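You operate a simulated robot arm through the tools that you are given. There is no shell and no other tool.

Carry out the task below with a simulated robot arm. There is one attempt and no reset: what you move stays moved.

JOB
Run the screw till the hose reaches the catch tray, then halt it and switch the drive off.
Fine: use Run and Halt on the cream control box; halt before the tray is full; leave the heat knob as it is.
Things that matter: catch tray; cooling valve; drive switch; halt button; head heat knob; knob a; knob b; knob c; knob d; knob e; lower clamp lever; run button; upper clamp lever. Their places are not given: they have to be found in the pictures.

It is judged by the outcome, as a careful person would: the job done as asked, and still so three seconds after it is handed in. It fails if anything else is knocked over, pushed out of place, dropped, spilled or broken.

ROBOT AND FRAMES
A 7-joint arm with a fingered hand, fixed in place. Base frame: the origin is at the foot of the arm, x ahead of it, y to its left, z up. Lengths are in cm, angles in degrees, forces in N, time in s.
With the tool pointing down near the work surface it reaches from about 48 to 92 cm from the base axis. Its first joint turns from -143.0 to 143.0 degrees. Payload 3 kg.
Tool frame: the origin (TCP) lies between the finger pads and is the grasp point; the fingertips stand 2.6 cm ahead of it; z points along the fingers, y is the line along which they close. Largest opening 14.8 cm; the body of the gripper starts 7.3 cm behind the TCP. The gripper is a hand of 3 fingers: y runs from the thumb to the fingers, the wrist lies at [0, 0, -22.9] in the tool frame, and closing takes about 1.5 s.
Orientation is told as [roll, pitch, yaw] about the base's x, y, z axes, in that order, counted from this pose: with the fingers straight down and closing along the base's y, the tool's x points along the base's -x, its y along +y and its z along -z.

CONTROLS
- The arm moves only by the tool move_arm. Its argument "series" is a list of rows, each a list of 6 numbers: the shift along the base's x, y, z in cm, then the turn, a rotation vector about the base's x, y, z in degrees. In form: [[tx, ty, tz, rx, ry, rz], ...]. A call has 1 to 20 rows; each row is the pose to reach, as a shift and turn from the pose commanded when the call began. "claw" is the opening, from 0 (shut) to 1 (fully open), set as the call begins (left out, the last holds). Rows are played at 5 a second. More than 5 cm and 8.6 degrees between two rows, or a gripper value outside its range, and nothing of the call is played. A pose out of reach is approached as far as the arm can. The call stops where the force on the tool passes 40 N (or 10 N more than at its start, if that is more) or the arm is blocked; 0.2 s more then pass. Each finger travels about 15.3 cm/s and halts on what it meets, pressing with about 32 N; the grip force reading is that of the motor and also rises with nothing between the fingers. The clock runs only during rows and for 0.2 s after the last one: add rows that repeat a pose to give the fingers time. The reply holds the time, the measured pose of the TCP, the force on the tool along the base axes, the opening and the grip force, in the units named above and with some noise, with the torque about the TCP (base axes, N m) and any sound that the robot's microphone picked up.
- Cameras (640 x 400 px; columns grow to the right, rows downward): "scene" is fixed at [40.65, 65.22, 171.55]; the picture's right is [-0.52, -0.86, 0.00], its down [-0.46, 0.28, -0.85] and it looks along [0.72, -0.44, -0.53] (base axes); focal length 325 px, centre (320, 200). "wrist" rides on the gripper at [6.8, -3.9, -9] in the tool frame; the picture's right is [0.50, 0.87, 0.00], its down [-0.66, 0.38, -0.65] and it looks along [-0.57, 0.33, 0.76] (tool axes); focal length 222 px, centre (320, 200).
- get_image(camera): a new picture of that camera. It takes no simulated time.
- lift_body(by): slides the trunk up (or, below 0, down) by that many cm; the arm rides with it, the base frame stays. It gives what a move gives, with no picture.
- finger_targets(finger1, finger2, thumb_bend): sets how far each is bent, from 0 (flat) to 1 (curled in); at 0.3 the hand is open as for a grip, at 0.7 the pads meet at the TCP. One left out holds its place. A second passes; each finger stops where it meets its share of the squeeze, and holds until it gets a number again. A gripper value or a shape takes the hand back. It gives what a move gives, with no picture; readings hold the bend of each and the force on the fingers (four entries, about 0 where the hand has none), thumb and palm.
- grasp_type(shape): the hand has 3 fingers and takes this shape, open, in about a second: jaw (thumb against the fingers, like two jaws); tri (thumb and two fingers); tip (a fingertip pinch); poke (one finger out to press); point (the index stretched); flat (the hand flat); cup (the hand cupped); fist (a fist). The gripper value then closes the fingers along that shape, each until it touches; the sizes above hold for jaw. It gives what a move gives, with no picture.
- locate(camera, pixels): for up to 12 pixels [column, row] of the newest picture of that camera ("zoom" is the newest enlarged one), the place [x, y, z] in the base frame of the surface seen there, good to about 0.2 cm, but the place of the scene camera against the robot may be out by one fixed shift of up to 2.5 cm in any direction. It takes no simulated time.
- zoom(camera, box): a new picture of the part [left, top, right, bottom] of that camera's present view, enlarged. It takes no simulated time.
- sign_off(): hands the job in; it is judged then, once.

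Unless the task says otherwise, let go and move clear before handing in.

The tools are called as name(argument=value, ...) on one line, values as JSON. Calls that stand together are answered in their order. move_arm: Moves the arm, as the interface text tells. Its arguments: {"type":"object","properties":{"series":{"type":"array"},"claw":{"type":"number"}},"required":["series"]} The other tools are called the same way: lift_body (by) slides the trunk up or down; grasp_type (shape) gives the hand a shape; finger_targets (finger1, finger2, thumb_bend) moves the fingers one by one; get_image (camera) takes a picture; locate (camera, pixels) gives the place of the surface under pixels of a picture; zoom (camera, box) takes an enlarged picture of a part of a camera's view; sign_off () hands the job in.

At the start:

```text
t: 0.0
tcp_pos: [69.54, 29.01, 138.13]
orientation: [0.0, 0.0, 0.0]
contact_force: [-0.1, 0.5, 0.6]
wrist_torque: [0.0, -0.01, -0.02]
width: 14.78
grip_force: 0.1
shape: jaw
bend: [0.3, 0.3, 0.3]
finger forces: [0.0, 0.1, 0.0, 0.0, 0.1, 0.0]
trunk travel left (down, up): [-77.5, 11.5]
```

scene: 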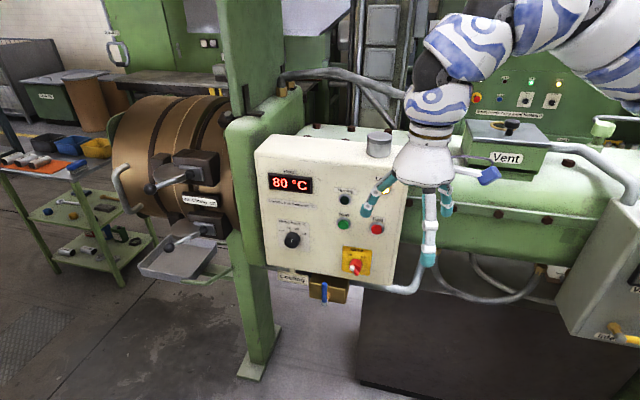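
wrist: 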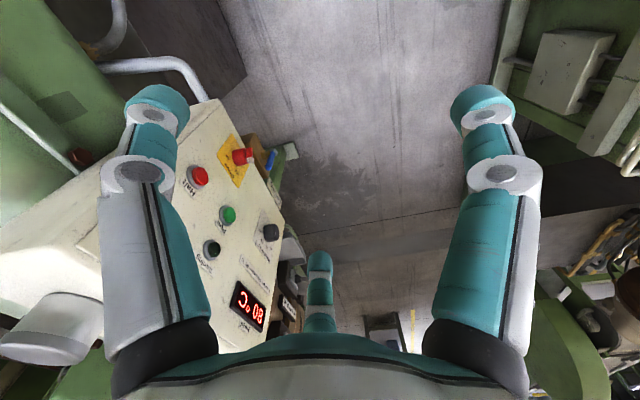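

The scene shows the cream control box at about (330,210), with green and red buttons near (344,224) and (377,228), and a red switch on a yellow plate at (356,262). I'll zoom in on these and on the tray before moving.

zoom(camera="scene", box=[250, 120, 450, 310])

zoom(camera="scene", box=[100, 80, 260, 300])

zoom(camera="wrist", box=[80, 100, 340, 360])

zoom(camera="scene", box=[440, 60, 640, 220])

```text
2.11 times, centred on (350, 215) of scene
```

zoom: 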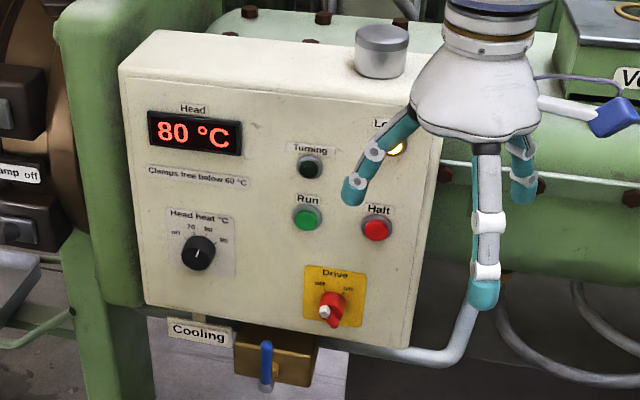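

```text
1.82 times, centred on (180, 190) of scene
```

zoom: 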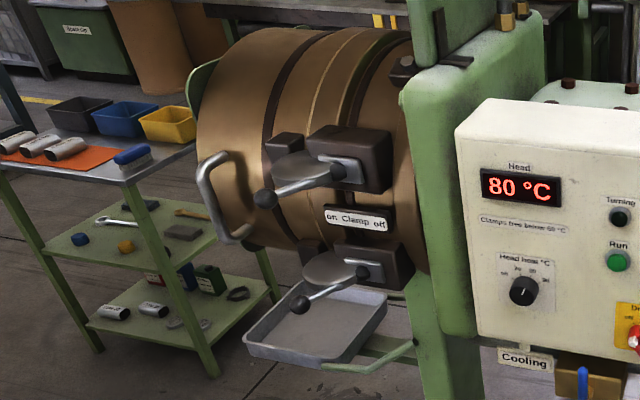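

```text
1.54 times, centred on (210, 230) of wrist
```

zoom: 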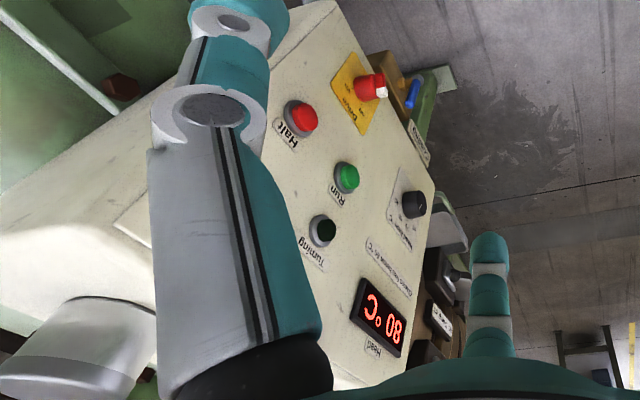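

```text
2.50 times, centred on (540, 140) of scene
```

zoom: 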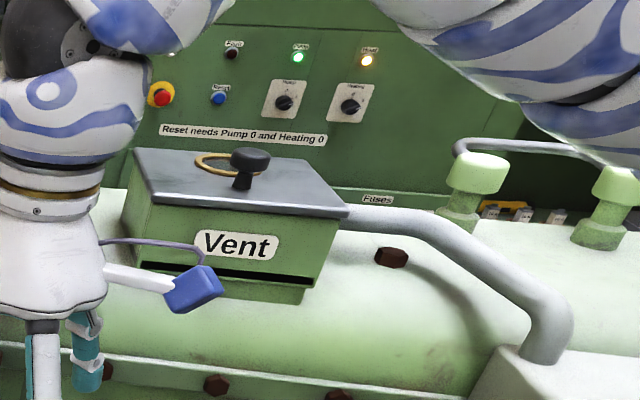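

The control box has Run (green), Halt (red), a Turning lamp, a Load lamp, a heat knob and the red Drive switch. I'll zoom in tighter to read the Drive switch's setting, the labels and the die head area.

zoom(camera="scene", box=[335, 235, 380, 285])

zoom(camera="scene", box=[325, 160, 405, 245])

zoom(camera="scene", box=[130, 140, 240, 290])

zoom(camera="wrist", box=[180, 120, 300, 260])

```text
8.00 times, centred on (358, 260) of scene
```

zoom: 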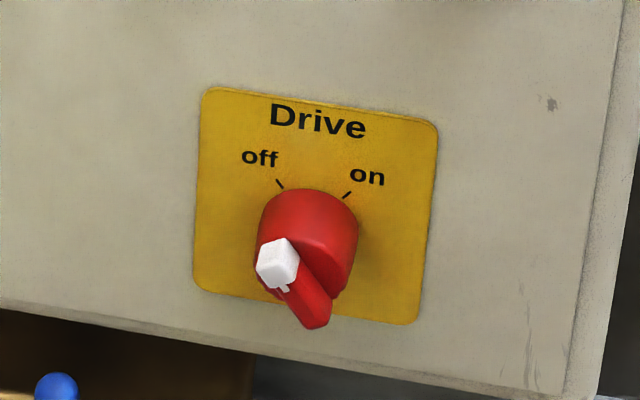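

```text
4.71 times, centred on (365, 202) of scene
```

zoom: 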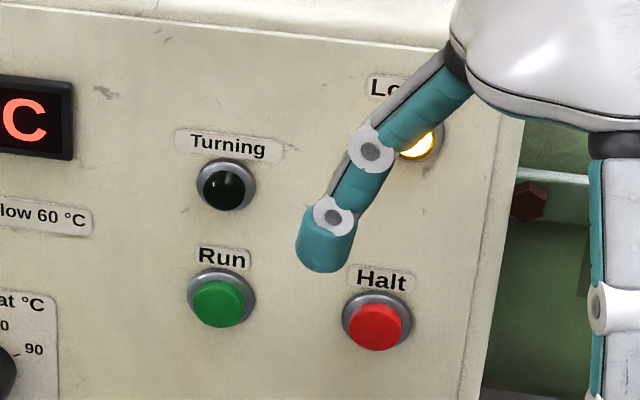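

```text
2.67 times, centred on (185, 215) of scene
```

zoom: 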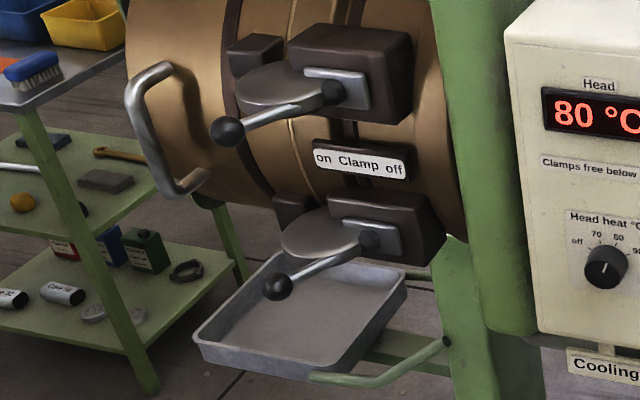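

```text
2.86 times, centred on (240, 190) of wrist
```

zoom: 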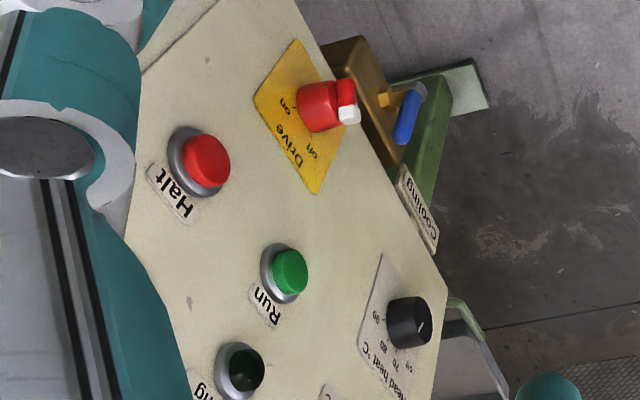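

The drive switch's white end seems to point to "off" (8x zoom, about (277,262)), so the drive probably has to be switched on before Run. Next I'll locate the panel's corners, buttons and switch, plus the tray, from the latest pictures.

get_image(camera="scene")

locate(camera="scene", pixels=[[344, 225], [376, 229], [345, 200], [356, 268], [352, 263], [357, 272], [292, 240], [262, 255], [260, 160], [325, 250], [395, 280], [345, 215]])

locate(camera="wrist", pixels=[[228, 214], [200, 176], [212, 249], [244, 156], [271, 233], [250, 305], [232, 145], [240, 180]])

locate(camera="scene", pixels=[[180, 262], [145, 268], [215, 250], [150, 188], [163, 248], [205, 165], [115, 175], [323, 290], [379, 145], [190, 270], [240, 180], [117, 130]])

```text
taken
```

scene: 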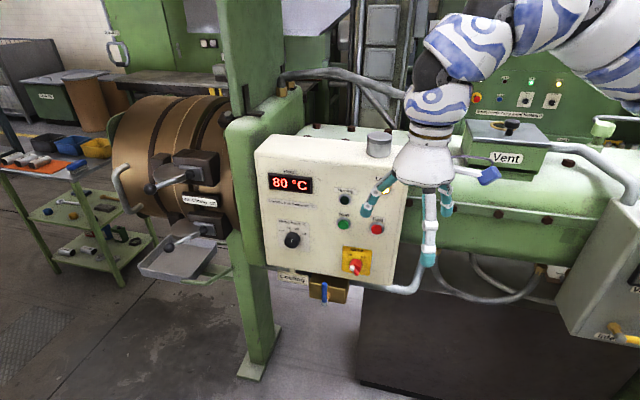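

```text
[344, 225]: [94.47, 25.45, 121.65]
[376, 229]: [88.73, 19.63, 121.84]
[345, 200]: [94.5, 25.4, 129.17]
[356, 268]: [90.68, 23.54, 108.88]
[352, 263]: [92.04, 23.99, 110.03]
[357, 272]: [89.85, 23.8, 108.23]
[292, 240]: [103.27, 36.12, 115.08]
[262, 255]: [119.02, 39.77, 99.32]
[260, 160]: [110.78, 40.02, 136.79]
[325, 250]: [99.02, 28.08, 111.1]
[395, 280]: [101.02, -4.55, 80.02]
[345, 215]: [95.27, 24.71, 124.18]
```

```text
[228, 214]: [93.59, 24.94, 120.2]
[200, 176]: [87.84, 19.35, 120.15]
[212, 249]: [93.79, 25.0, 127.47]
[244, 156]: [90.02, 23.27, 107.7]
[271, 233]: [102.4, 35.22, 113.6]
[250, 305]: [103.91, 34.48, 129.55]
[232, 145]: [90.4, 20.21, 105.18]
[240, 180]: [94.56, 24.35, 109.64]
```

```text
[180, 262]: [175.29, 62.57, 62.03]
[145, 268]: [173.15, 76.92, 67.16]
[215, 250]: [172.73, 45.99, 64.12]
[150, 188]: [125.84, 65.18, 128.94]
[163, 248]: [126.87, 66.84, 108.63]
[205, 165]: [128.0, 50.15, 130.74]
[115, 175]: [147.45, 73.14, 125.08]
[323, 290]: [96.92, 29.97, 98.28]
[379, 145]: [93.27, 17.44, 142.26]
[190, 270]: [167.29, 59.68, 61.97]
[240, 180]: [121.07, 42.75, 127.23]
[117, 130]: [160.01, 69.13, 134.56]
```

The wrist camera puts Run near (93.6,24.9,120.2) and Halt near (87.8,19.4,120.2), so the panel is vertical and its outward normal is about (-0.70,0.72,0). I'll turn the hand to point straight at the panel while it stays well back, and move it off the view of the Load lamp.

move_arm(series=[[-0.5, 0.5, -1, -5.9, -5.7, 0], [-1, 1, -2, -11.7, -11.4, 0], [-1.5, 1.5, -3, -17.6, -17.1, 0], [-2, 2, -4, -23.5, -22.8, 0], [-2.5, 2.5, -5, -29.3, -28.5, 0], [-3, 3, -6, -35.2, -34.2, 0], [-3.5, 3.5, -7, -41.1, -39.9, 0], [-4, 4, -8, -46.9, -45.6, 0], [-4.5, 4.5, -9, -52.8, -51.3, 0], [-5, 5, -10, -58.7, -57, 0], [-5.5, 5.5, -11, -64.5, -62.7, 0], [-5.5, 5.5, -11, -64.5, -62.7, 0]])

get_image(camera="scene")

get_image(camera="wrist")

```text
t: 2.6
tcp_pos: [64.03, 34.02, 127.34]
orientation: [-90.0, -44.2, 44.3]
contact_force: [0.2, -0.8, 0.1]
wrist_torque: [-0.01, 0.03, -0.01]
width: 14.8
grip_force: 0.0
shape: jaw
bend: [0.3, 0.3, 0.3]
finger forces: [0.1, 0.0, 0.1, 0.0, 0.1, 0.1]
out of reach, approached as far as the arm can: row 11, 12
trunk travel left (down, up): [-77.5, 11.5]
```

```text
taken
```

scene: 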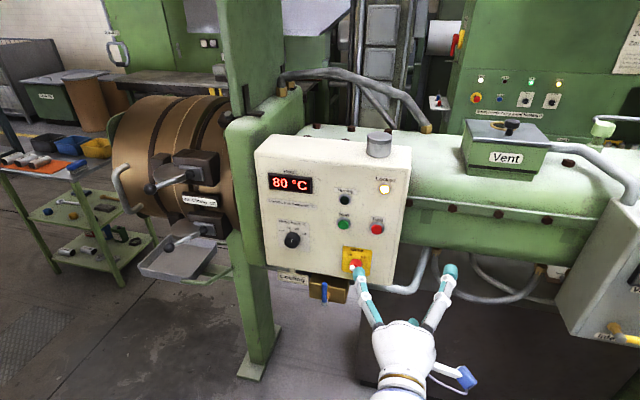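

```text
taken
```

wrist: 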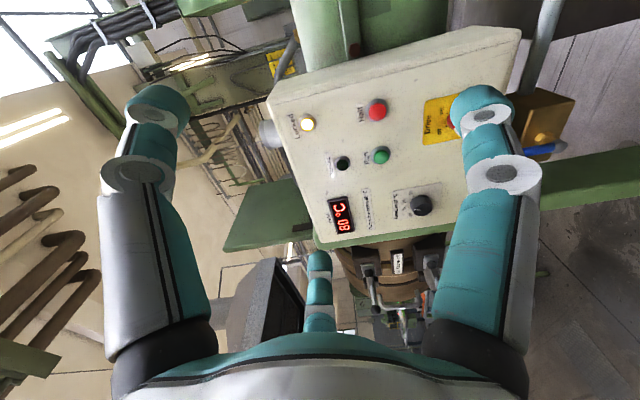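

The hand now faces the panel, and the upper-right lamp at scene (384,188) looks like "Locked" and is lit. I'll zoom into the panel, the die and the rear cabinet to check the starting state.

zoom(camera="scene", box=[325, 165, 410, 240])

zoom(camera="scene", box=[455, 60, 570, 130])

zoom(camera="wrist", box=[320, 180, 470, 350])

zoom(camera="wrist", box=[260, 60, 480, 240])

```text
5.33 times, centred on (368, 202) of scene
```

zoom: 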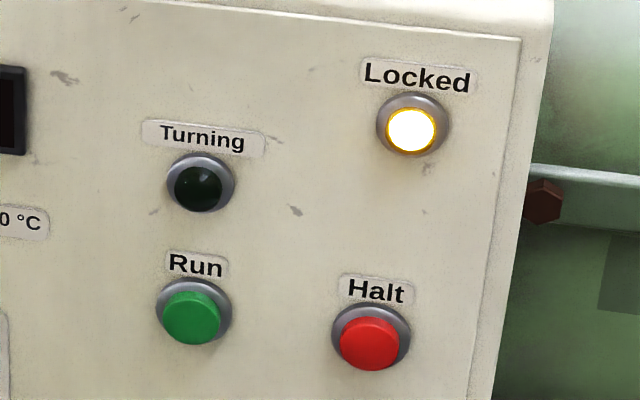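

```text
5.57 times, centred on (512, 95) of scene
```

zoom: 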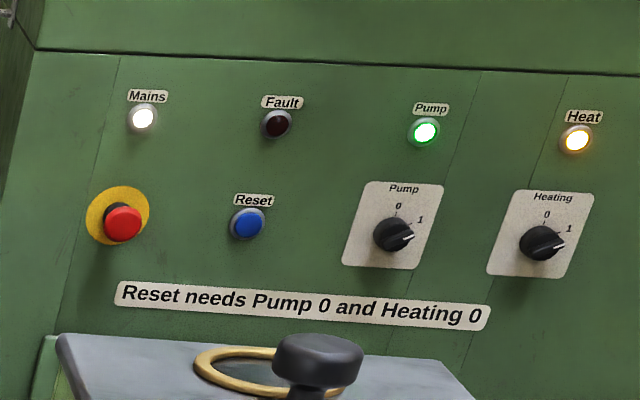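

```text
2.35 times, centred on (395, 265) of wrist
```

zoom: 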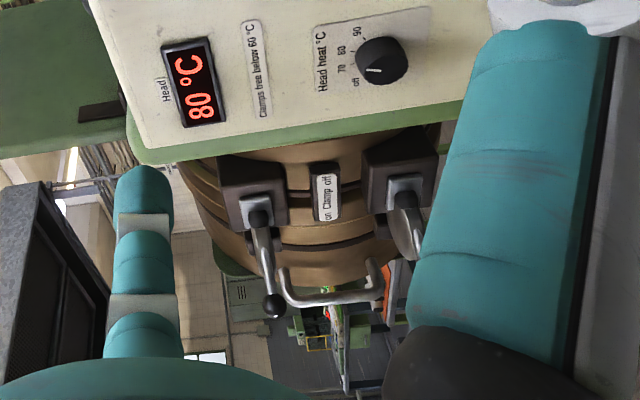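

```text
2.22 times, centred on (370, 150) of wrist
```

zoom: 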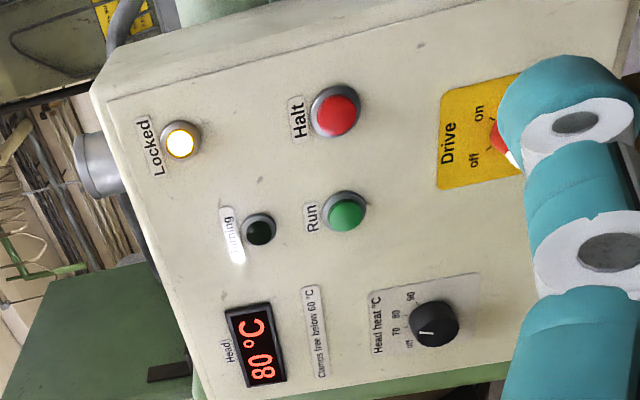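

The state is clear: clamps locked, head at 80 °C, pump and heating on, no fault, screw not turning, and the drive pointing to off. I'll locate the buttons and switch precisely with the wrist camera and zoom in on the switch.

locate(camera="wrist", pixels=[[377, 109], [381, 155], [379, 98], [430, 125], [440, 98], [437, 145], [420, 205], [342, 163], [307, 124], [400, 130], [452, 117], [454, 124]])

zoom(camera="scene", box=[335, 240, 385, 290])

zoom(camera="scene", box=[340, 250, 480, 400])

```text
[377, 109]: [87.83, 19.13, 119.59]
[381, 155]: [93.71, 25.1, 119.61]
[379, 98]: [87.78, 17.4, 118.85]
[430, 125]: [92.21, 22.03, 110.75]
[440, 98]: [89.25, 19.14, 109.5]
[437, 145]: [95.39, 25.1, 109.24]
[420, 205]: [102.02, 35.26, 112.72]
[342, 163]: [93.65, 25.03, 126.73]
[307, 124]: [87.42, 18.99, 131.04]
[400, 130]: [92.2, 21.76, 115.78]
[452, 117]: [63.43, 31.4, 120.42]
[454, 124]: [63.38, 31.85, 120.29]
```

```text
8.00 times, centred on (360, 265) of scene
```

zoom: 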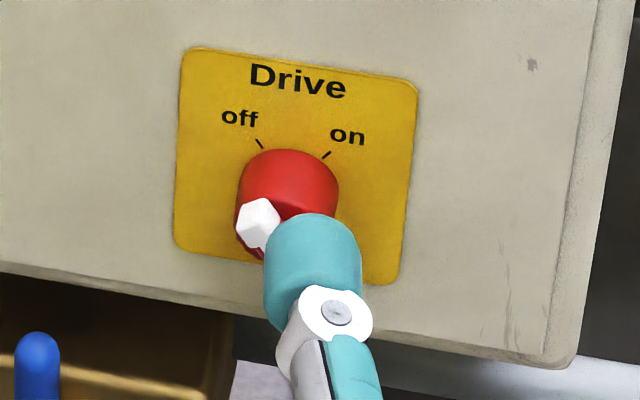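

```text
2.67 times, centred on (410, 325) of scene
```

zoom: 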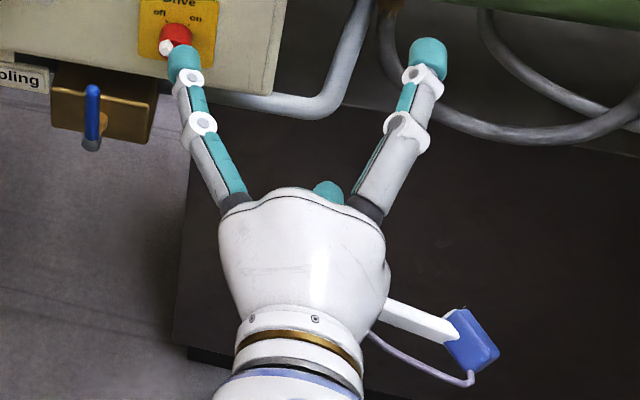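

The wrist camera puts Halt at (87.8,19.1,119.6) and Run at (93.7,25.1,119.6), with the panel plane about 1.2 cm behind the button caps. A finger at scene (359,273) hides the switch, so I'll locate the fingertips to learn the hand geometry, then shift the hand up.

locate(camera="scene", pixels=[[360, 269], [450, 268], [413, 320], [355, 258], [352, 266], [393, 340]])

move_arm(series=[[-1, 1, 2.5, 0, 0, 0], [-2, 2, 5, 0, 0, 0], [-2, 2, 5, 0, 0, 0]])

get_image(camera="wrist")

get_image(camera="scene")

```text
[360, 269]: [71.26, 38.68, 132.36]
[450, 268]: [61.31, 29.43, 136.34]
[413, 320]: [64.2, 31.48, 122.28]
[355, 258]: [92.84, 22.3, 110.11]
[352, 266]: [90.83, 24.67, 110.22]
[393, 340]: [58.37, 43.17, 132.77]
```

```text
t: 3.4
tcp_pos: [62.07, 35.96, 132.27]
orientation: [-89.8, -44.2, 44.1]
contact_force: [0.1, -0.4, 0.2]
wrist_torque: [-0.02, -0.02, 0.01]
width: 14.79
grip_force: 0.1
shape: jaw
bend: [0.3, 0.3, 0.3]
finger forces: [0.0, 0.0, 0.1, 0.1, 0.1, 0.0]
trunk travel left (down, up): [-77.5, 11.5]
```

```text
taken
```

wrist: 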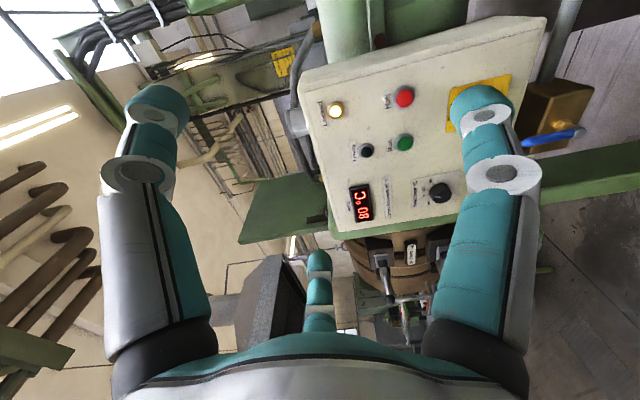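

```text
taken
```

scene: 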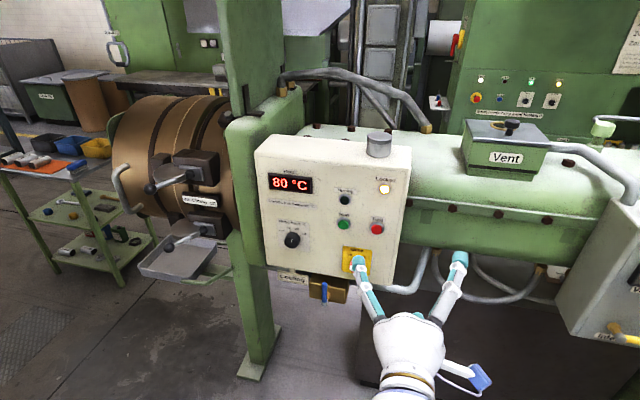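

The three fingers spread at roughly 120°, so the simplest plan is the one-finger poke shape, which can press both buttons and also push the switch's bar sideways. I'll take that shape here in free space and look at where the finger sits.

grasp_type(shape="poke")

get_image(camera="wrist")

zoom(camera="scene", box=[320, 230, 500, 400])

```text
t: 4.3
tcp_pos: [61.97, 36.13, 132.39]
orientation: [-89.8, -44.3, 44.2]
contact_force: [0.7, 0.1, 0.1]
wrist_torque: [0.0, -0.02, 0.0]
width: 0.01
grip_force: 0.1
shape: poke
bend: [1.0, 1.0, 0.4]
finger forces: [0.0, 0.0, 0.1, 0.1, 0.0, 0.1]
trunk travel left (down, up): [-77.5, 11.5]
```

```text
taken
```

wrist: 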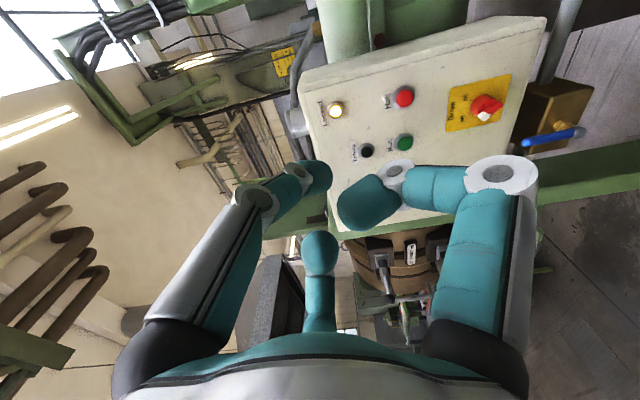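

```text
2.35 times, centred on (410, 315) of scene
```

zoom: 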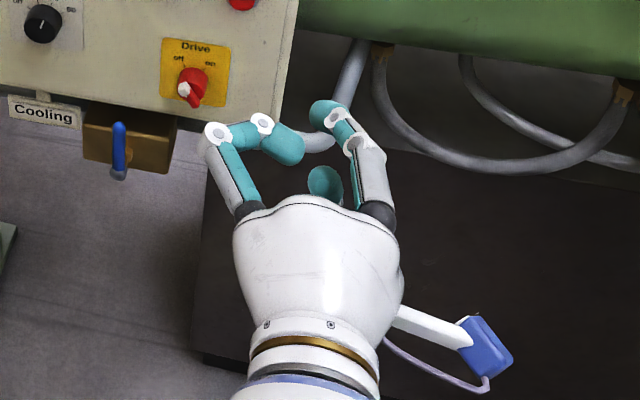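

In poke the thumb is forward at wrist (320,178), but the curled knuckle at (500,170) may stick out almost as far. I'll locate both, then compare with the "point" shape.

locate(camera="wrist", pixels=[[322, 172], [300, 170], [310, 190], [500, 162], [372, 195], [320, 240], [487, 105], [483, 118], [496, 102], [478, 90], [498, 123], [405, 142]])

zoom(camera="wrist", box=[380, 60, 540, 160])

grasp_type(shape="point")

get_image(camera="wrist")

zoom(camera="scene", box=[320, 230, 500, 400])

```text
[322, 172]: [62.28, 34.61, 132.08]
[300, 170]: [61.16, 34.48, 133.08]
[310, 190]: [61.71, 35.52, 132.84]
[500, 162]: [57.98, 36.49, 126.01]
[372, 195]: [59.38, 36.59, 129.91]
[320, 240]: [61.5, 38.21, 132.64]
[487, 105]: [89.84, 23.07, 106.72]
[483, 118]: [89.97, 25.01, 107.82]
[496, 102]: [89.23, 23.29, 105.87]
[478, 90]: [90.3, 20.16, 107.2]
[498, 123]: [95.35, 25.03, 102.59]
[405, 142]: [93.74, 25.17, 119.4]
```

```text
4.00 times, centred on (460, 110) of wrist
```

zoom: 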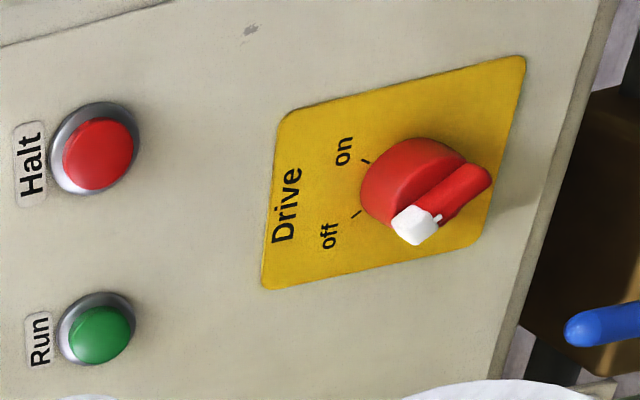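

```text
t: 5.2
tcp_pos: [62.06, 36.13, 132.38]
orientation: [-89.9, -44.1, 44.2]
contact_force: [-0.3, 0.2, -0.7]
wrist_torque: [0.03, 0.03, -0.01]
width: 14.19
grip_force: 0.1
shape: point
bend: [0.7, 1.0, 0.86]
finger forces: [0.0, 0.1, 0.0, 0.0, 0.1, 0.0]
trunk travel left (down, up): [-77.5, 11.5]
```

```text
taken
```

wrist: 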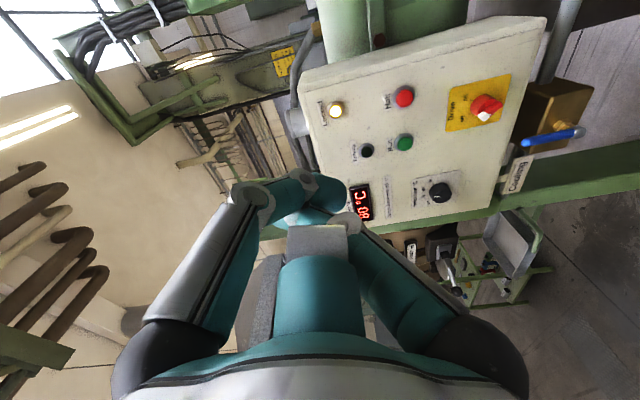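

```text
2.35 times, centred on (410, 315) of scene
```

zoom: 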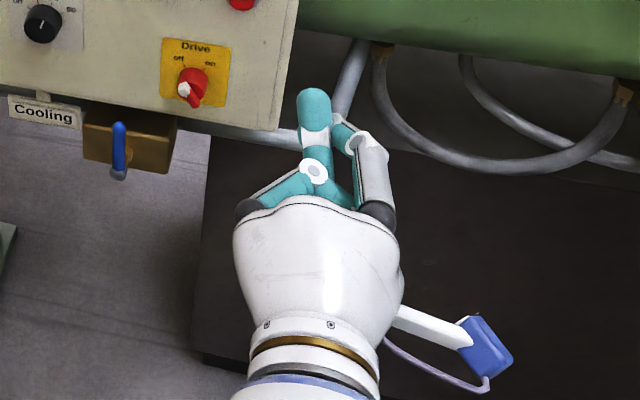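

The switch's white end points at "off" (zoom (413,225)), so it is off at present. In "point" one finger reaches forward along the hand's axis with the others tucked in. I'll measure where its tip is with both cameras.

zoom(camera="wrist", box=[210, 140, 400, 260])

get_image(camera="scene")

locate(camera="scene", pixels=[[407, 270], [407, 274], [403, 274], [411, 274], [408, 302], [424, 293], [376, 229], [344, 225]])

locate(camera="wrist", pixels=[[325, 195], [335, 190], [310, 180], [295, 215], [340, 200], [350, 222], [318, 235], [250, 200], [487, 105], [403, 98], [480, 107], [468, 110]])

```text
3.33 times, centred on (305, 200) of wrist
```

zoom: 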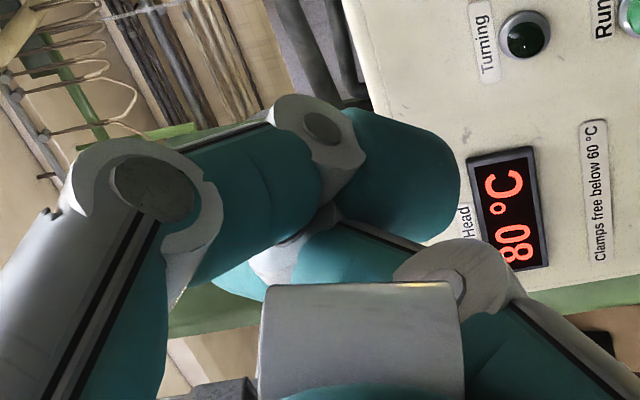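

```text
taken
```

scene: 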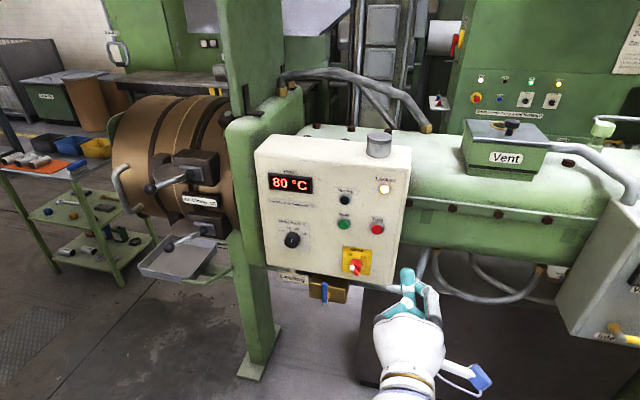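

```text
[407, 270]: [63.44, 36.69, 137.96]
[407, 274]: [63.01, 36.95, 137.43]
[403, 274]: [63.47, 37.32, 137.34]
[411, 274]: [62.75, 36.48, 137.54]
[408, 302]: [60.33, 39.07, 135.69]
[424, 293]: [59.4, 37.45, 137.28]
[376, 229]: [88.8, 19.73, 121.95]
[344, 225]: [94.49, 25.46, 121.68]
```

```text
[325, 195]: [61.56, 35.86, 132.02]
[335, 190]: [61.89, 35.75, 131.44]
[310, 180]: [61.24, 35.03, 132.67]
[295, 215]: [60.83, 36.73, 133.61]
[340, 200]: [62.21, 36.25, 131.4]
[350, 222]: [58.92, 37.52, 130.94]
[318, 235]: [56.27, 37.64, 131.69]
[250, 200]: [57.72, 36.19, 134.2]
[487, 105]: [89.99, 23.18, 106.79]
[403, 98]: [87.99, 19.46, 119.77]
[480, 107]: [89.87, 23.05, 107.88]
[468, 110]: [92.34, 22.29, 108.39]
```

In "point" the tip sits off to one side and hardly ahead of the others, while in "poke" the thumb tip is on the hand's axis with the knuckles about 3–4 cm behind it, so I'll use poke. I'll also roll the hand so the thumb comes from above, then measure the tip and the switch from there.

grasp_type(shape="poke")

move_arm(series=[[0, 0, 0, -5.2, 5.4, 0], [0, 0, 0, -10.4, 10.8, 0], [0, 0, 0, -15.7, 16.1, 0], [0, 0, 0, -20.9, 21.5, 0], [0, 0, 0, -26.1, 26.9, 0], [0, 0, 0, -31.3, 32.3, 0], [0, 0, 0, -31.3, 32.3, 0]])

get_image(camera="wrist")

get_image(camera="scene")

```text
t: 6.1
tcp_pos: [61.95, 36.01, 132.37]
orientation: [-90.0, -44.2, 44.2]
contact_force: [0.1, 0.0, -0.2]
wrist_torque: [-0.03, 0.02, -0.03]
width: 0.02
grip_force: 0.0
shape: poke
bend: [1.0, 1.0, 0.4]
finger forces: [0.1, 0.1, 0.0, 0.1, 0.0, 0.1]
trunk travel left (down, up): [-77.5, 11.5]
```

```text
t: 7.7
tcp_pos: [61.96, 35.98, 132.36]
orientation: [-90.0, 0.9, 44.2]
contact_force: [-0.3, 0.4, 0.1]
wrist_torque: [0.01, 0.0, -0.01]
width: 0.0
grip_force: 0.0
shape: poke
bend: [1.0, 1.0, 0.4]
finger forces: [0.0, 0.1, 0.0, 0.0, 0.1, 0.1]
trunk travel left (down, up): [-77.5, 11.5]
```

```text
taken
```

wrist: 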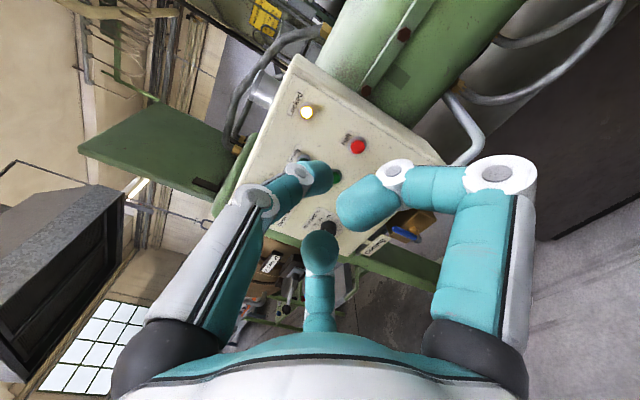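

```text
taken
```

scene: 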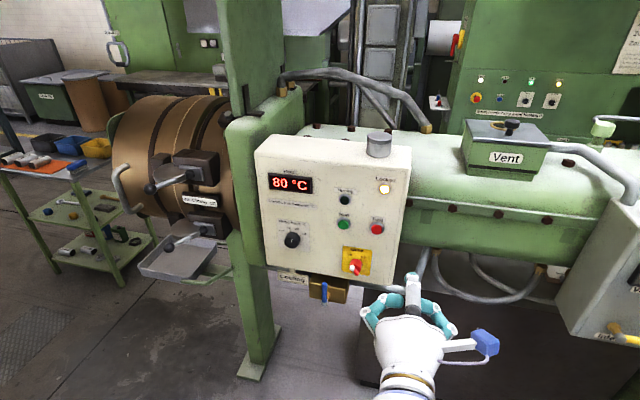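

The roll worked: the thumb now comes from above, with its tip at scene (412,275). I'll zoom in on it and locate the tip.

zoom(camera="scene", box=[350, 250, 480, 360])

locate(camera="scene", pixels=[[412, 273], [412, 276], [412, 280], [408, 276], [416, 276], [410, 300], [374, 310], [446, 328], [352, 266], [358, 272], [355, 255], [356, 266]])

zoom(camera="wrist", box=[250, 120, 400, 260])

```text
3.64 times, centred on (415, 305) of scene
```

zoom: 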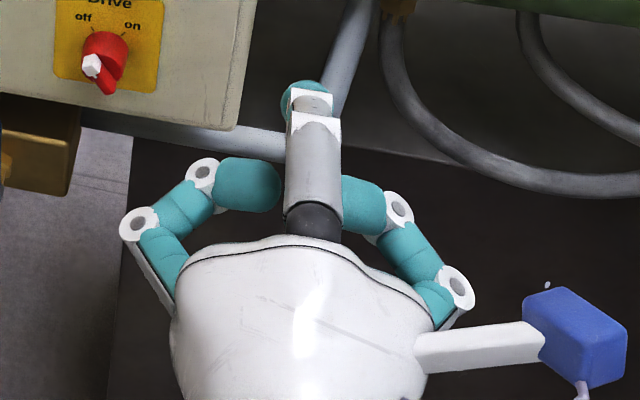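

```text
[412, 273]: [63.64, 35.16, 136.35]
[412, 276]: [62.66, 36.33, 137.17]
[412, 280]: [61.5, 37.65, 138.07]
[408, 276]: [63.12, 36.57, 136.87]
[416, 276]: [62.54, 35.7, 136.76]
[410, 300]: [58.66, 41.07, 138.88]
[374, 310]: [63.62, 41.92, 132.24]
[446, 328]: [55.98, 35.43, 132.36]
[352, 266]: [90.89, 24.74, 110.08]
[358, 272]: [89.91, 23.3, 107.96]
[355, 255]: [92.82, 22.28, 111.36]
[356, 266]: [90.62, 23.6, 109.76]
```

```text
2.86 times, centred on (325, 190) of wrist
```

zoom: 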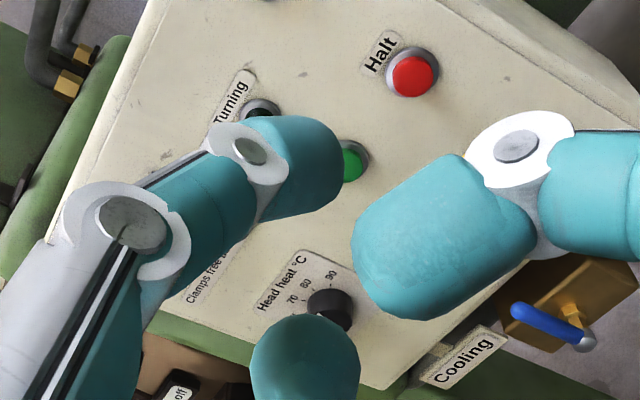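

The thumb's visible top near the tip is about 1.5 cm ahead of the TCP and 1.9 cm above it. I'll refine that with wrist-camera points on the thumb tip.

locate(camera="zoom", pixels=[[335, 165], [325, 190], [325, 140], [300, 165], [280, 190], [290, 125], [300, 205], [340, 175], [413, 77], [352, 160], [312, 205], [440, 180]])

```text
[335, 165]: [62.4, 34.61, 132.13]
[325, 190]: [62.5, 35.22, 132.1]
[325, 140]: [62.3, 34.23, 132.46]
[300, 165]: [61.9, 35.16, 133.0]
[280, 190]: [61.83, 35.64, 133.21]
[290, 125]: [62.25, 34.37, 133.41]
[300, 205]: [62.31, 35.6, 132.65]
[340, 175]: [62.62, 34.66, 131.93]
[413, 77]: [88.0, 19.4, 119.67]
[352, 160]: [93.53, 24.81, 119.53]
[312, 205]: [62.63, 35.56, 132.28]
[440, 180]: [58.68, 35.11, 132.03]
```

The thumb tip is about 2 cm ahead of the TCP, centred roughly 0.6 cm above its axis. The switch's front bar sits about 2.5–3.8 cm out from the panel, its white end near z 107.9. I'll move to a hover in front of the switch, slightly to its left and about 7 cm off the panel, and look again.

move_arm(series=[[2.8, -0.67, -3, 0, 0, 0], [5.6, -1.33, -6.1, 0, 0, 0], [8.4, -2, -9.1, 0, 0, 0], [11.2, -2.67, -12.1, 0, 0, 0], [14, -3.33, -15.2, 0, 0, 0], [16.8, -4, -18.2, 0, 0, 0], [19.6, -4.67, -21.2, 0, 0, 0], [22.4, -5.33, -24.3, 0, 0, 0], [25.2, -6, -27.3, 0, 0, 0], [25.2, -6, -27.3, 0, 0, 0]])

get_image(camera="wrist")

get_image(camera="scene")

```text
t: 9.9
tcp_pos: [76.03, 17.38, 111.71]
orientation: [-89.7, 0.7, 44.1]
contact_force: [0.3, -0.4, -0.1]
wrist_torque: [0.03, 0.0, 0.01]
width: 0.0
grip_force: 0.2
shape: poke
bend: [1.0, 1.0, 0.4]
finger forces: [0.0, 0.0, 0.0, 0.1, 0.0, 0.0]
out of reach, approached as far as the arm can: row 1, 2, 3, 4, 5, 6, 7, 8, 9, 10
trunk travel left (down, up): [-77.5, 11.5]
```

```text
taken
```

wrist: 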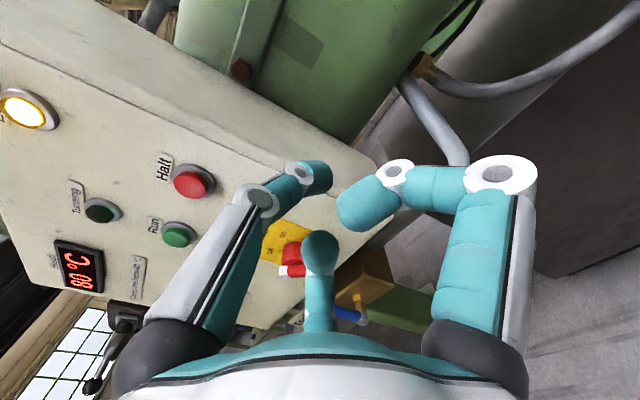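

```text
taken
```

scene: 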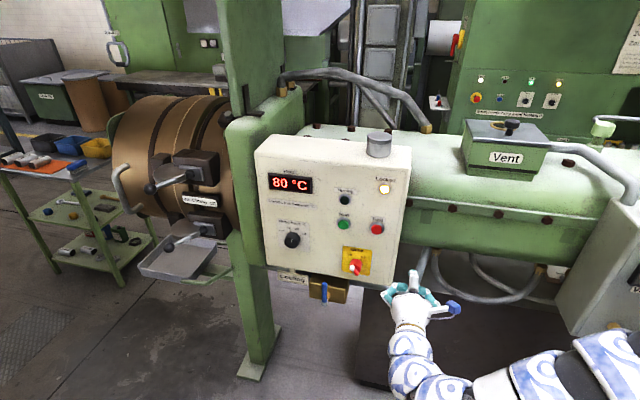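

The target was out of reach and the hand stopped short at (76.0,17.4,111.7), touching nothing. The trunk is probably too high for that stretch, so I'll back away to open space and then lower the trunk.

move_arm(series=[[-2.3, 3, 2.5, 0, 0, 0], [-4.7, 6, 5, 0, 0, 0], [-7, 9, 7.5, 0, 0, 0], [-9.3, 12, 10, 0, 0, 0], [-11.7, 15, 12.5, 0, 0, 0], [-14, 18, 15, 0, 0, 0], [-14, 18, 18, 0, 0, 0], [-14, 18, 18, 0, 0, 0]])

get_image(camera="scene")

get_image(camera="wrist")

```text
t: 11.7
tcp_pos: [61.73, 35.36, 129.76]
orientation: [-89.9, 0.9, 44.2]
contact_force: [0.5, -0.1, 0.7]
wrist_torque: [0.01, -0.02, -0.02]
width: 0.0
grip_force: 0.0
shape: poke
bend: [1.0, 1.0, 0.4]
finger forces: [0.0, 0.0, 0.1, 0.0, 0.0, 0.1]
out of reach, approached as far as the arm can: row 6
trunk travel left (down, up): [-77.5, 11.5]
```

```text
taken
```

scene: 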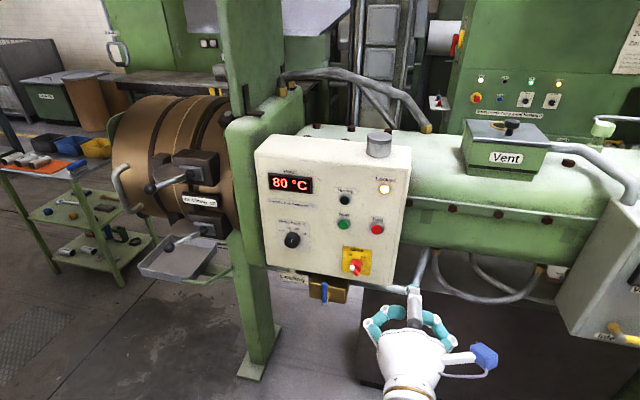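

```text
taken
```

wrist: 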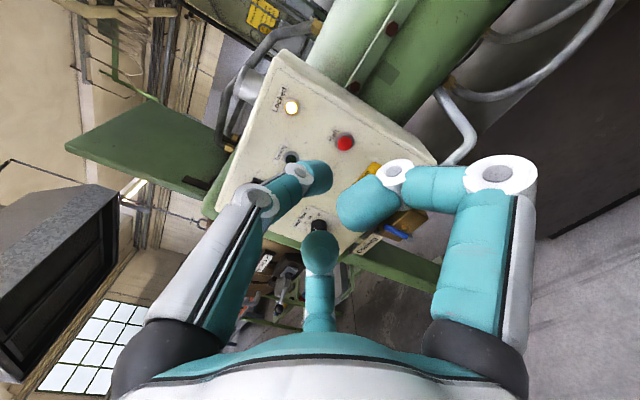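

The lower height limit with the hand level seems to be about z 127, which fits the trunk being too high. The space under the hand is open, so I'll lower the trunk by 25 cm.

lift_body(by=-25)

get_image(camera="scene")

get_image(camera="wrist")

```text
t: 14.3
tcp_pos: [61.89, 35.4, 104.67]
orientation: [-90.0, 0.8, 44.1]
contact_force: [-0.2, 0.0, -0.3]
wrist_torque: [-0.01, -0.01, -0.04]
width: 0.0
grip_force: 0.0
shape: poke
bend: [1.0, 1.0, 0.4]
finger forces: [0.0, 0.0, 0.1, 0.0, 0.1, 0.0]
trunk travel left (down, up): [-52.5, 36.5]
```

```text
taken
```

scene: 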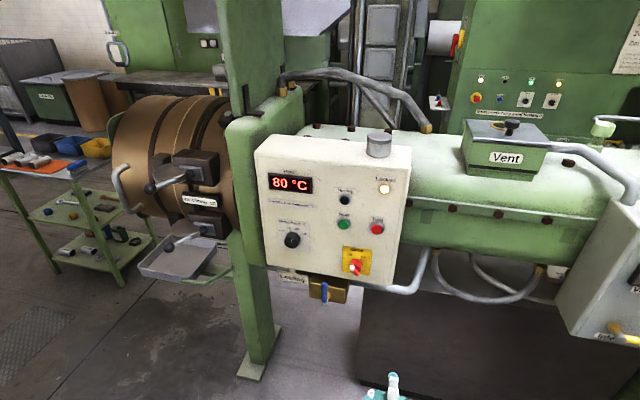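

```text
taken
```

wrist: 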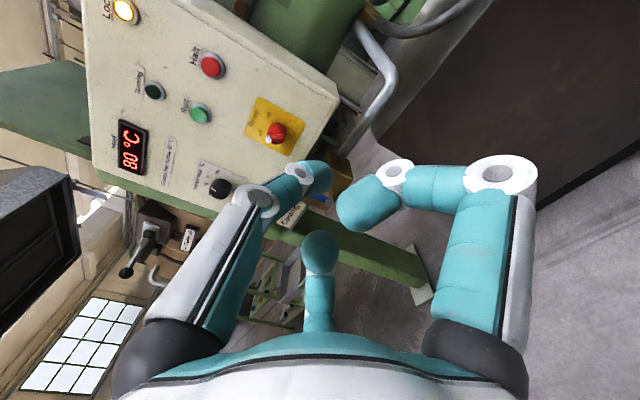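

The trunk is down and the switch is clear in the wrist picture at (275,132). I'll go forward toward the hover in front of the switch.

move_arm(series=[[4, -0.8, 0.5, 0, 0, 0], [8, -1.6, 1, 0, 0, 0], [12, -2.4, 1.5, 0, 0, 0], [16, -3.2, 1.5, 0, 0, 0], [20, -4.2, 1.5, 0, 0, 0], [23.5, -5, 1.5, 0, 0, 0], [23.5, -5, 1.5, 0, 0, 0]])

get_image(camera="wrist")

get_image(camera="scene")

```text
t: 15.9
tcp_pos: [81.48, 24.28, 106.01]
orientation: [-90.0, 0.7, 44.2]
contact_force: [-0.7, -0.3, -0.4]
wrist_torque: [0.03, 0.01, -0.01]
width: 0.0
grip_force: 0.1
shape: poke
bend: [1.0, 1.0, 0.4]
finger forces: [0.0, 0.1, 0.1, 0.0, 0.0, 0.1]
out of reach, approached as far as the arm can: row 1, 2, 3, 4, 5, 6, 7
trunk travel left (down, up): [-52.5, 36.5]
```

```text
taken
```

wrist: 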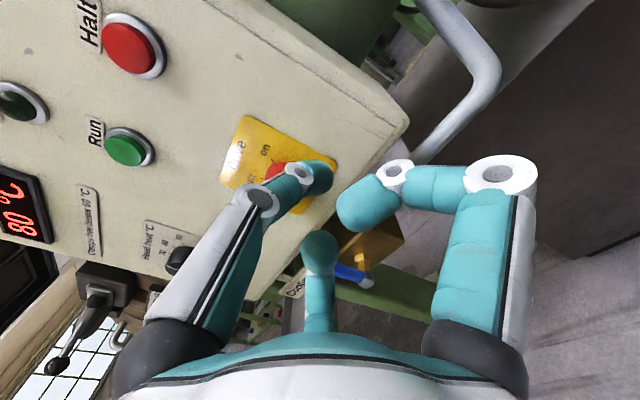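

```text
taken
```

scene: 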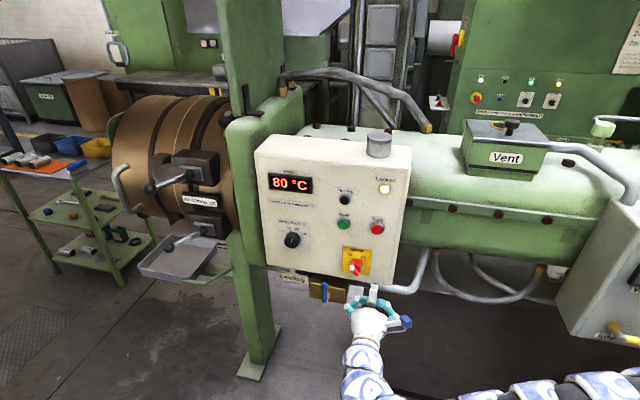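

The hand stopped short again at (81.5,24.3,106.0), about 7 cm to the right of where I wanted it. The wrist seems to run out of bend when pointing fully square to the panel, so I'll yaw the hand 25° toward straight ahead and then move left.

move_arm(series=[[0, 0, 0, 0, 0, 8.3], [0, 0, 0, 0, 0, 16.6], [0, 0, 0, 0, 0, 25], [2, 3, 0, 0, 0, 25], [3.9, 6.1, 0, 0, 0, 25], [3.9, 6.1, 0, 0, 0, 25]])

get_image(camera="wrist")

get_image(camera="scene")

```text
t: 17.3
tcp_pos: [85.6, 30.07, 105.61]
orientation: [-89.9, 0.8, 69.0]
contact_force: [-0.2, 0.4, 0.7]
wrist_torque: [0.02, 0.0, 0.02]
width: 0.01
grip_force: 0.0
shape: poke
bend: [1.0, 1.0, 0.4]
finger forces: [0.1, 0.0, 0.0, 0.0, 0.0, 0.0]
out of reach, approached as far as the arm can: row 3
trunk travel left (down, up): [-52.5, 36.5]
```

```text
taken
```

wrist: 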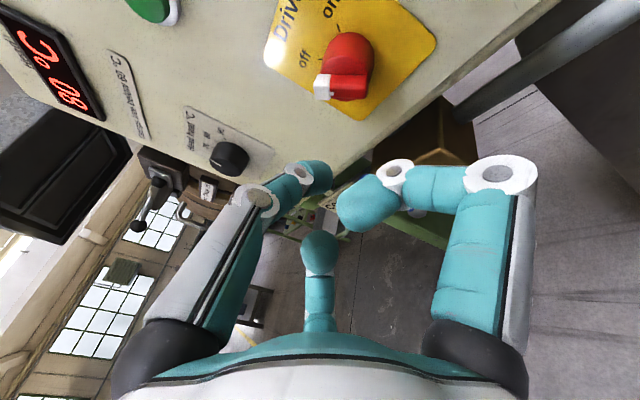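

```text
taken
```

scene: 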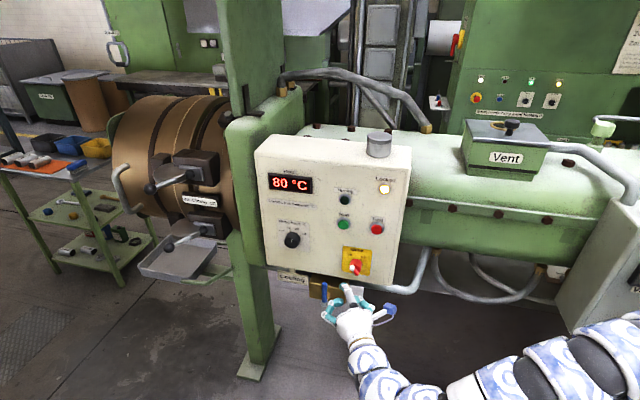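

With the hand yawed to about -21° the position was reached, (85.6,30.1,105.6), and the switch shows clearly at wrist (345,75). I'll zoom in there and locate its parts.

zoom(camera="wrist", box=[250, 0, 450, 125])

```text
3.20 times, centred on (350, 62) of wrist
```

zoom: 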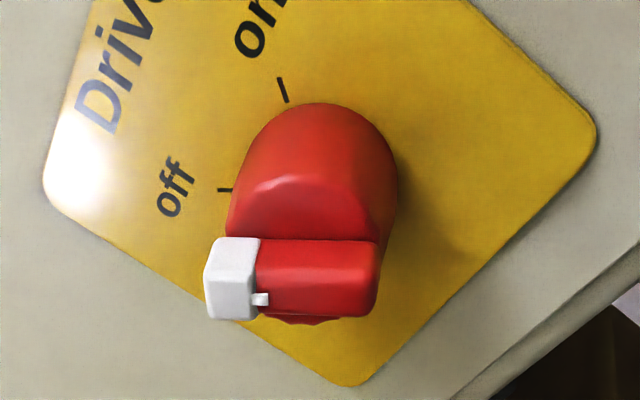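

The bar is clear in the zoom: white end at (232,278) toward "off", red end at (372,275). I'll locate its ends, the round base, the ticks and the plate.

locate(camera="zoom", pixels=[[235, 255], [215, 285], [240, 305], [365, 260], [370, 290], [310, 260], [310, 210], [282, 88], [222, 190], [315, 108], [300, 320], [390, 180]])

locate(camera="wrist", pixels=[[265, 55], [433, 42], [360, 118], [229, 158], [322, 175], [405, 225], [345, 205], [312, 165], [328, 185]])

```text
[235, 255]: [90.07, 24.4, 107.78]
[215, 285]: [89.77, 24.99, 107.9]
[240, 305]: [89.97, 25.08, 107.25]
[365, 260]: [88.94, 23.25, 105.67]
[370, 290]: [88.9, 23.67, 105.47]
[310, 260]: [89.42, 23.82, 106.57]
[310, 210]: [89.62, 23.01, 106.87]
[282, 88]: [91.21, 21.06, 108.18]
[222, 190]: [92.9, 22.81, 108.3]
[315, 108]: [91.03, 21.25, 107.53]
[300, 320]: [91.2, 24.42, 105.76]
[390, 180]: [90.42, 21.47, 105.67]
```

```text
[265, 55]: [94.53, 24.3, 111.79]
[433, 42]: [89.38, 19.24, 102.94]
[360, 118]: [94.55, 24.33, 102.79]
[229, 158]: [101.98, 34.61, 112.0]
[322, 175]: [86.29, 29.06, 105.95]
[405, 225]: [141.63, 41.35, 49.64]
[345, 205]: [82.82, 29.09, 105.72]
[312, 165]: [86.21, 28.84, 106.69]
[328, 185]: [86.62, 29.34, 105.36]
```

The switch's axis is at about panel (u -81.3, z 106.45), its bar is 3.1 cm long and 2.5–3.8 cm out from the panel, and it points -38° ("off"). I'll bring the thumb tip in to the lower-left side of the bar, clear of it, and check before pushing.

move_arm(series=[[1.3, -0.4, -0.4, 0, 0, 0], [2.64, -0.86, -0.83, 0, 0, 0], [3.3, -1.6, -0.83, 0, 0, 0], [4.0, -2.3, -0.83, 0, 0, 0], [4.73, -3.01, -0.83, 0, 0, 0], [4.73, -3.01, -0.83, 0, 0, 0]])

get_image(camera="wrist")

zoom(camera="scene", box=[310, 230, 410, 320])

```text
t: 18.7
tcp_pos: [90.15, 27.06, 104.77]
orientation: [-89.9, 0.9, 69.1]
contact_force: [0.2, 0.3, 0.2]
wrist_torque: [0.0, 0.05, -0.04]
width: 0.0
grip_force: 0.0
shape: poke
bend: [1.0, 1.0, 0.4]
finger forces: [0.0, 0.0, 0.0, 0.0, 0.0, 0.1]
trunk travel left (down, up): [-52.5, 36.5]
```

```text
taken
```

wrist: 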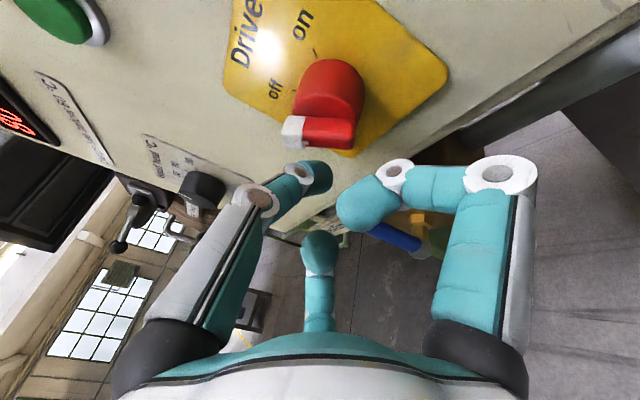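

```text
4.44 times, centred on (360, 275) of scene
```

zoom: 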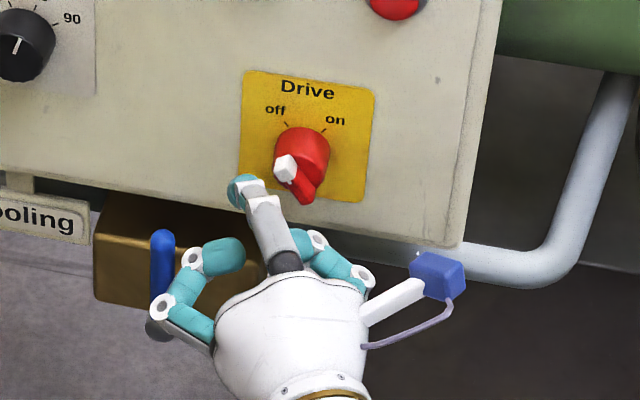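

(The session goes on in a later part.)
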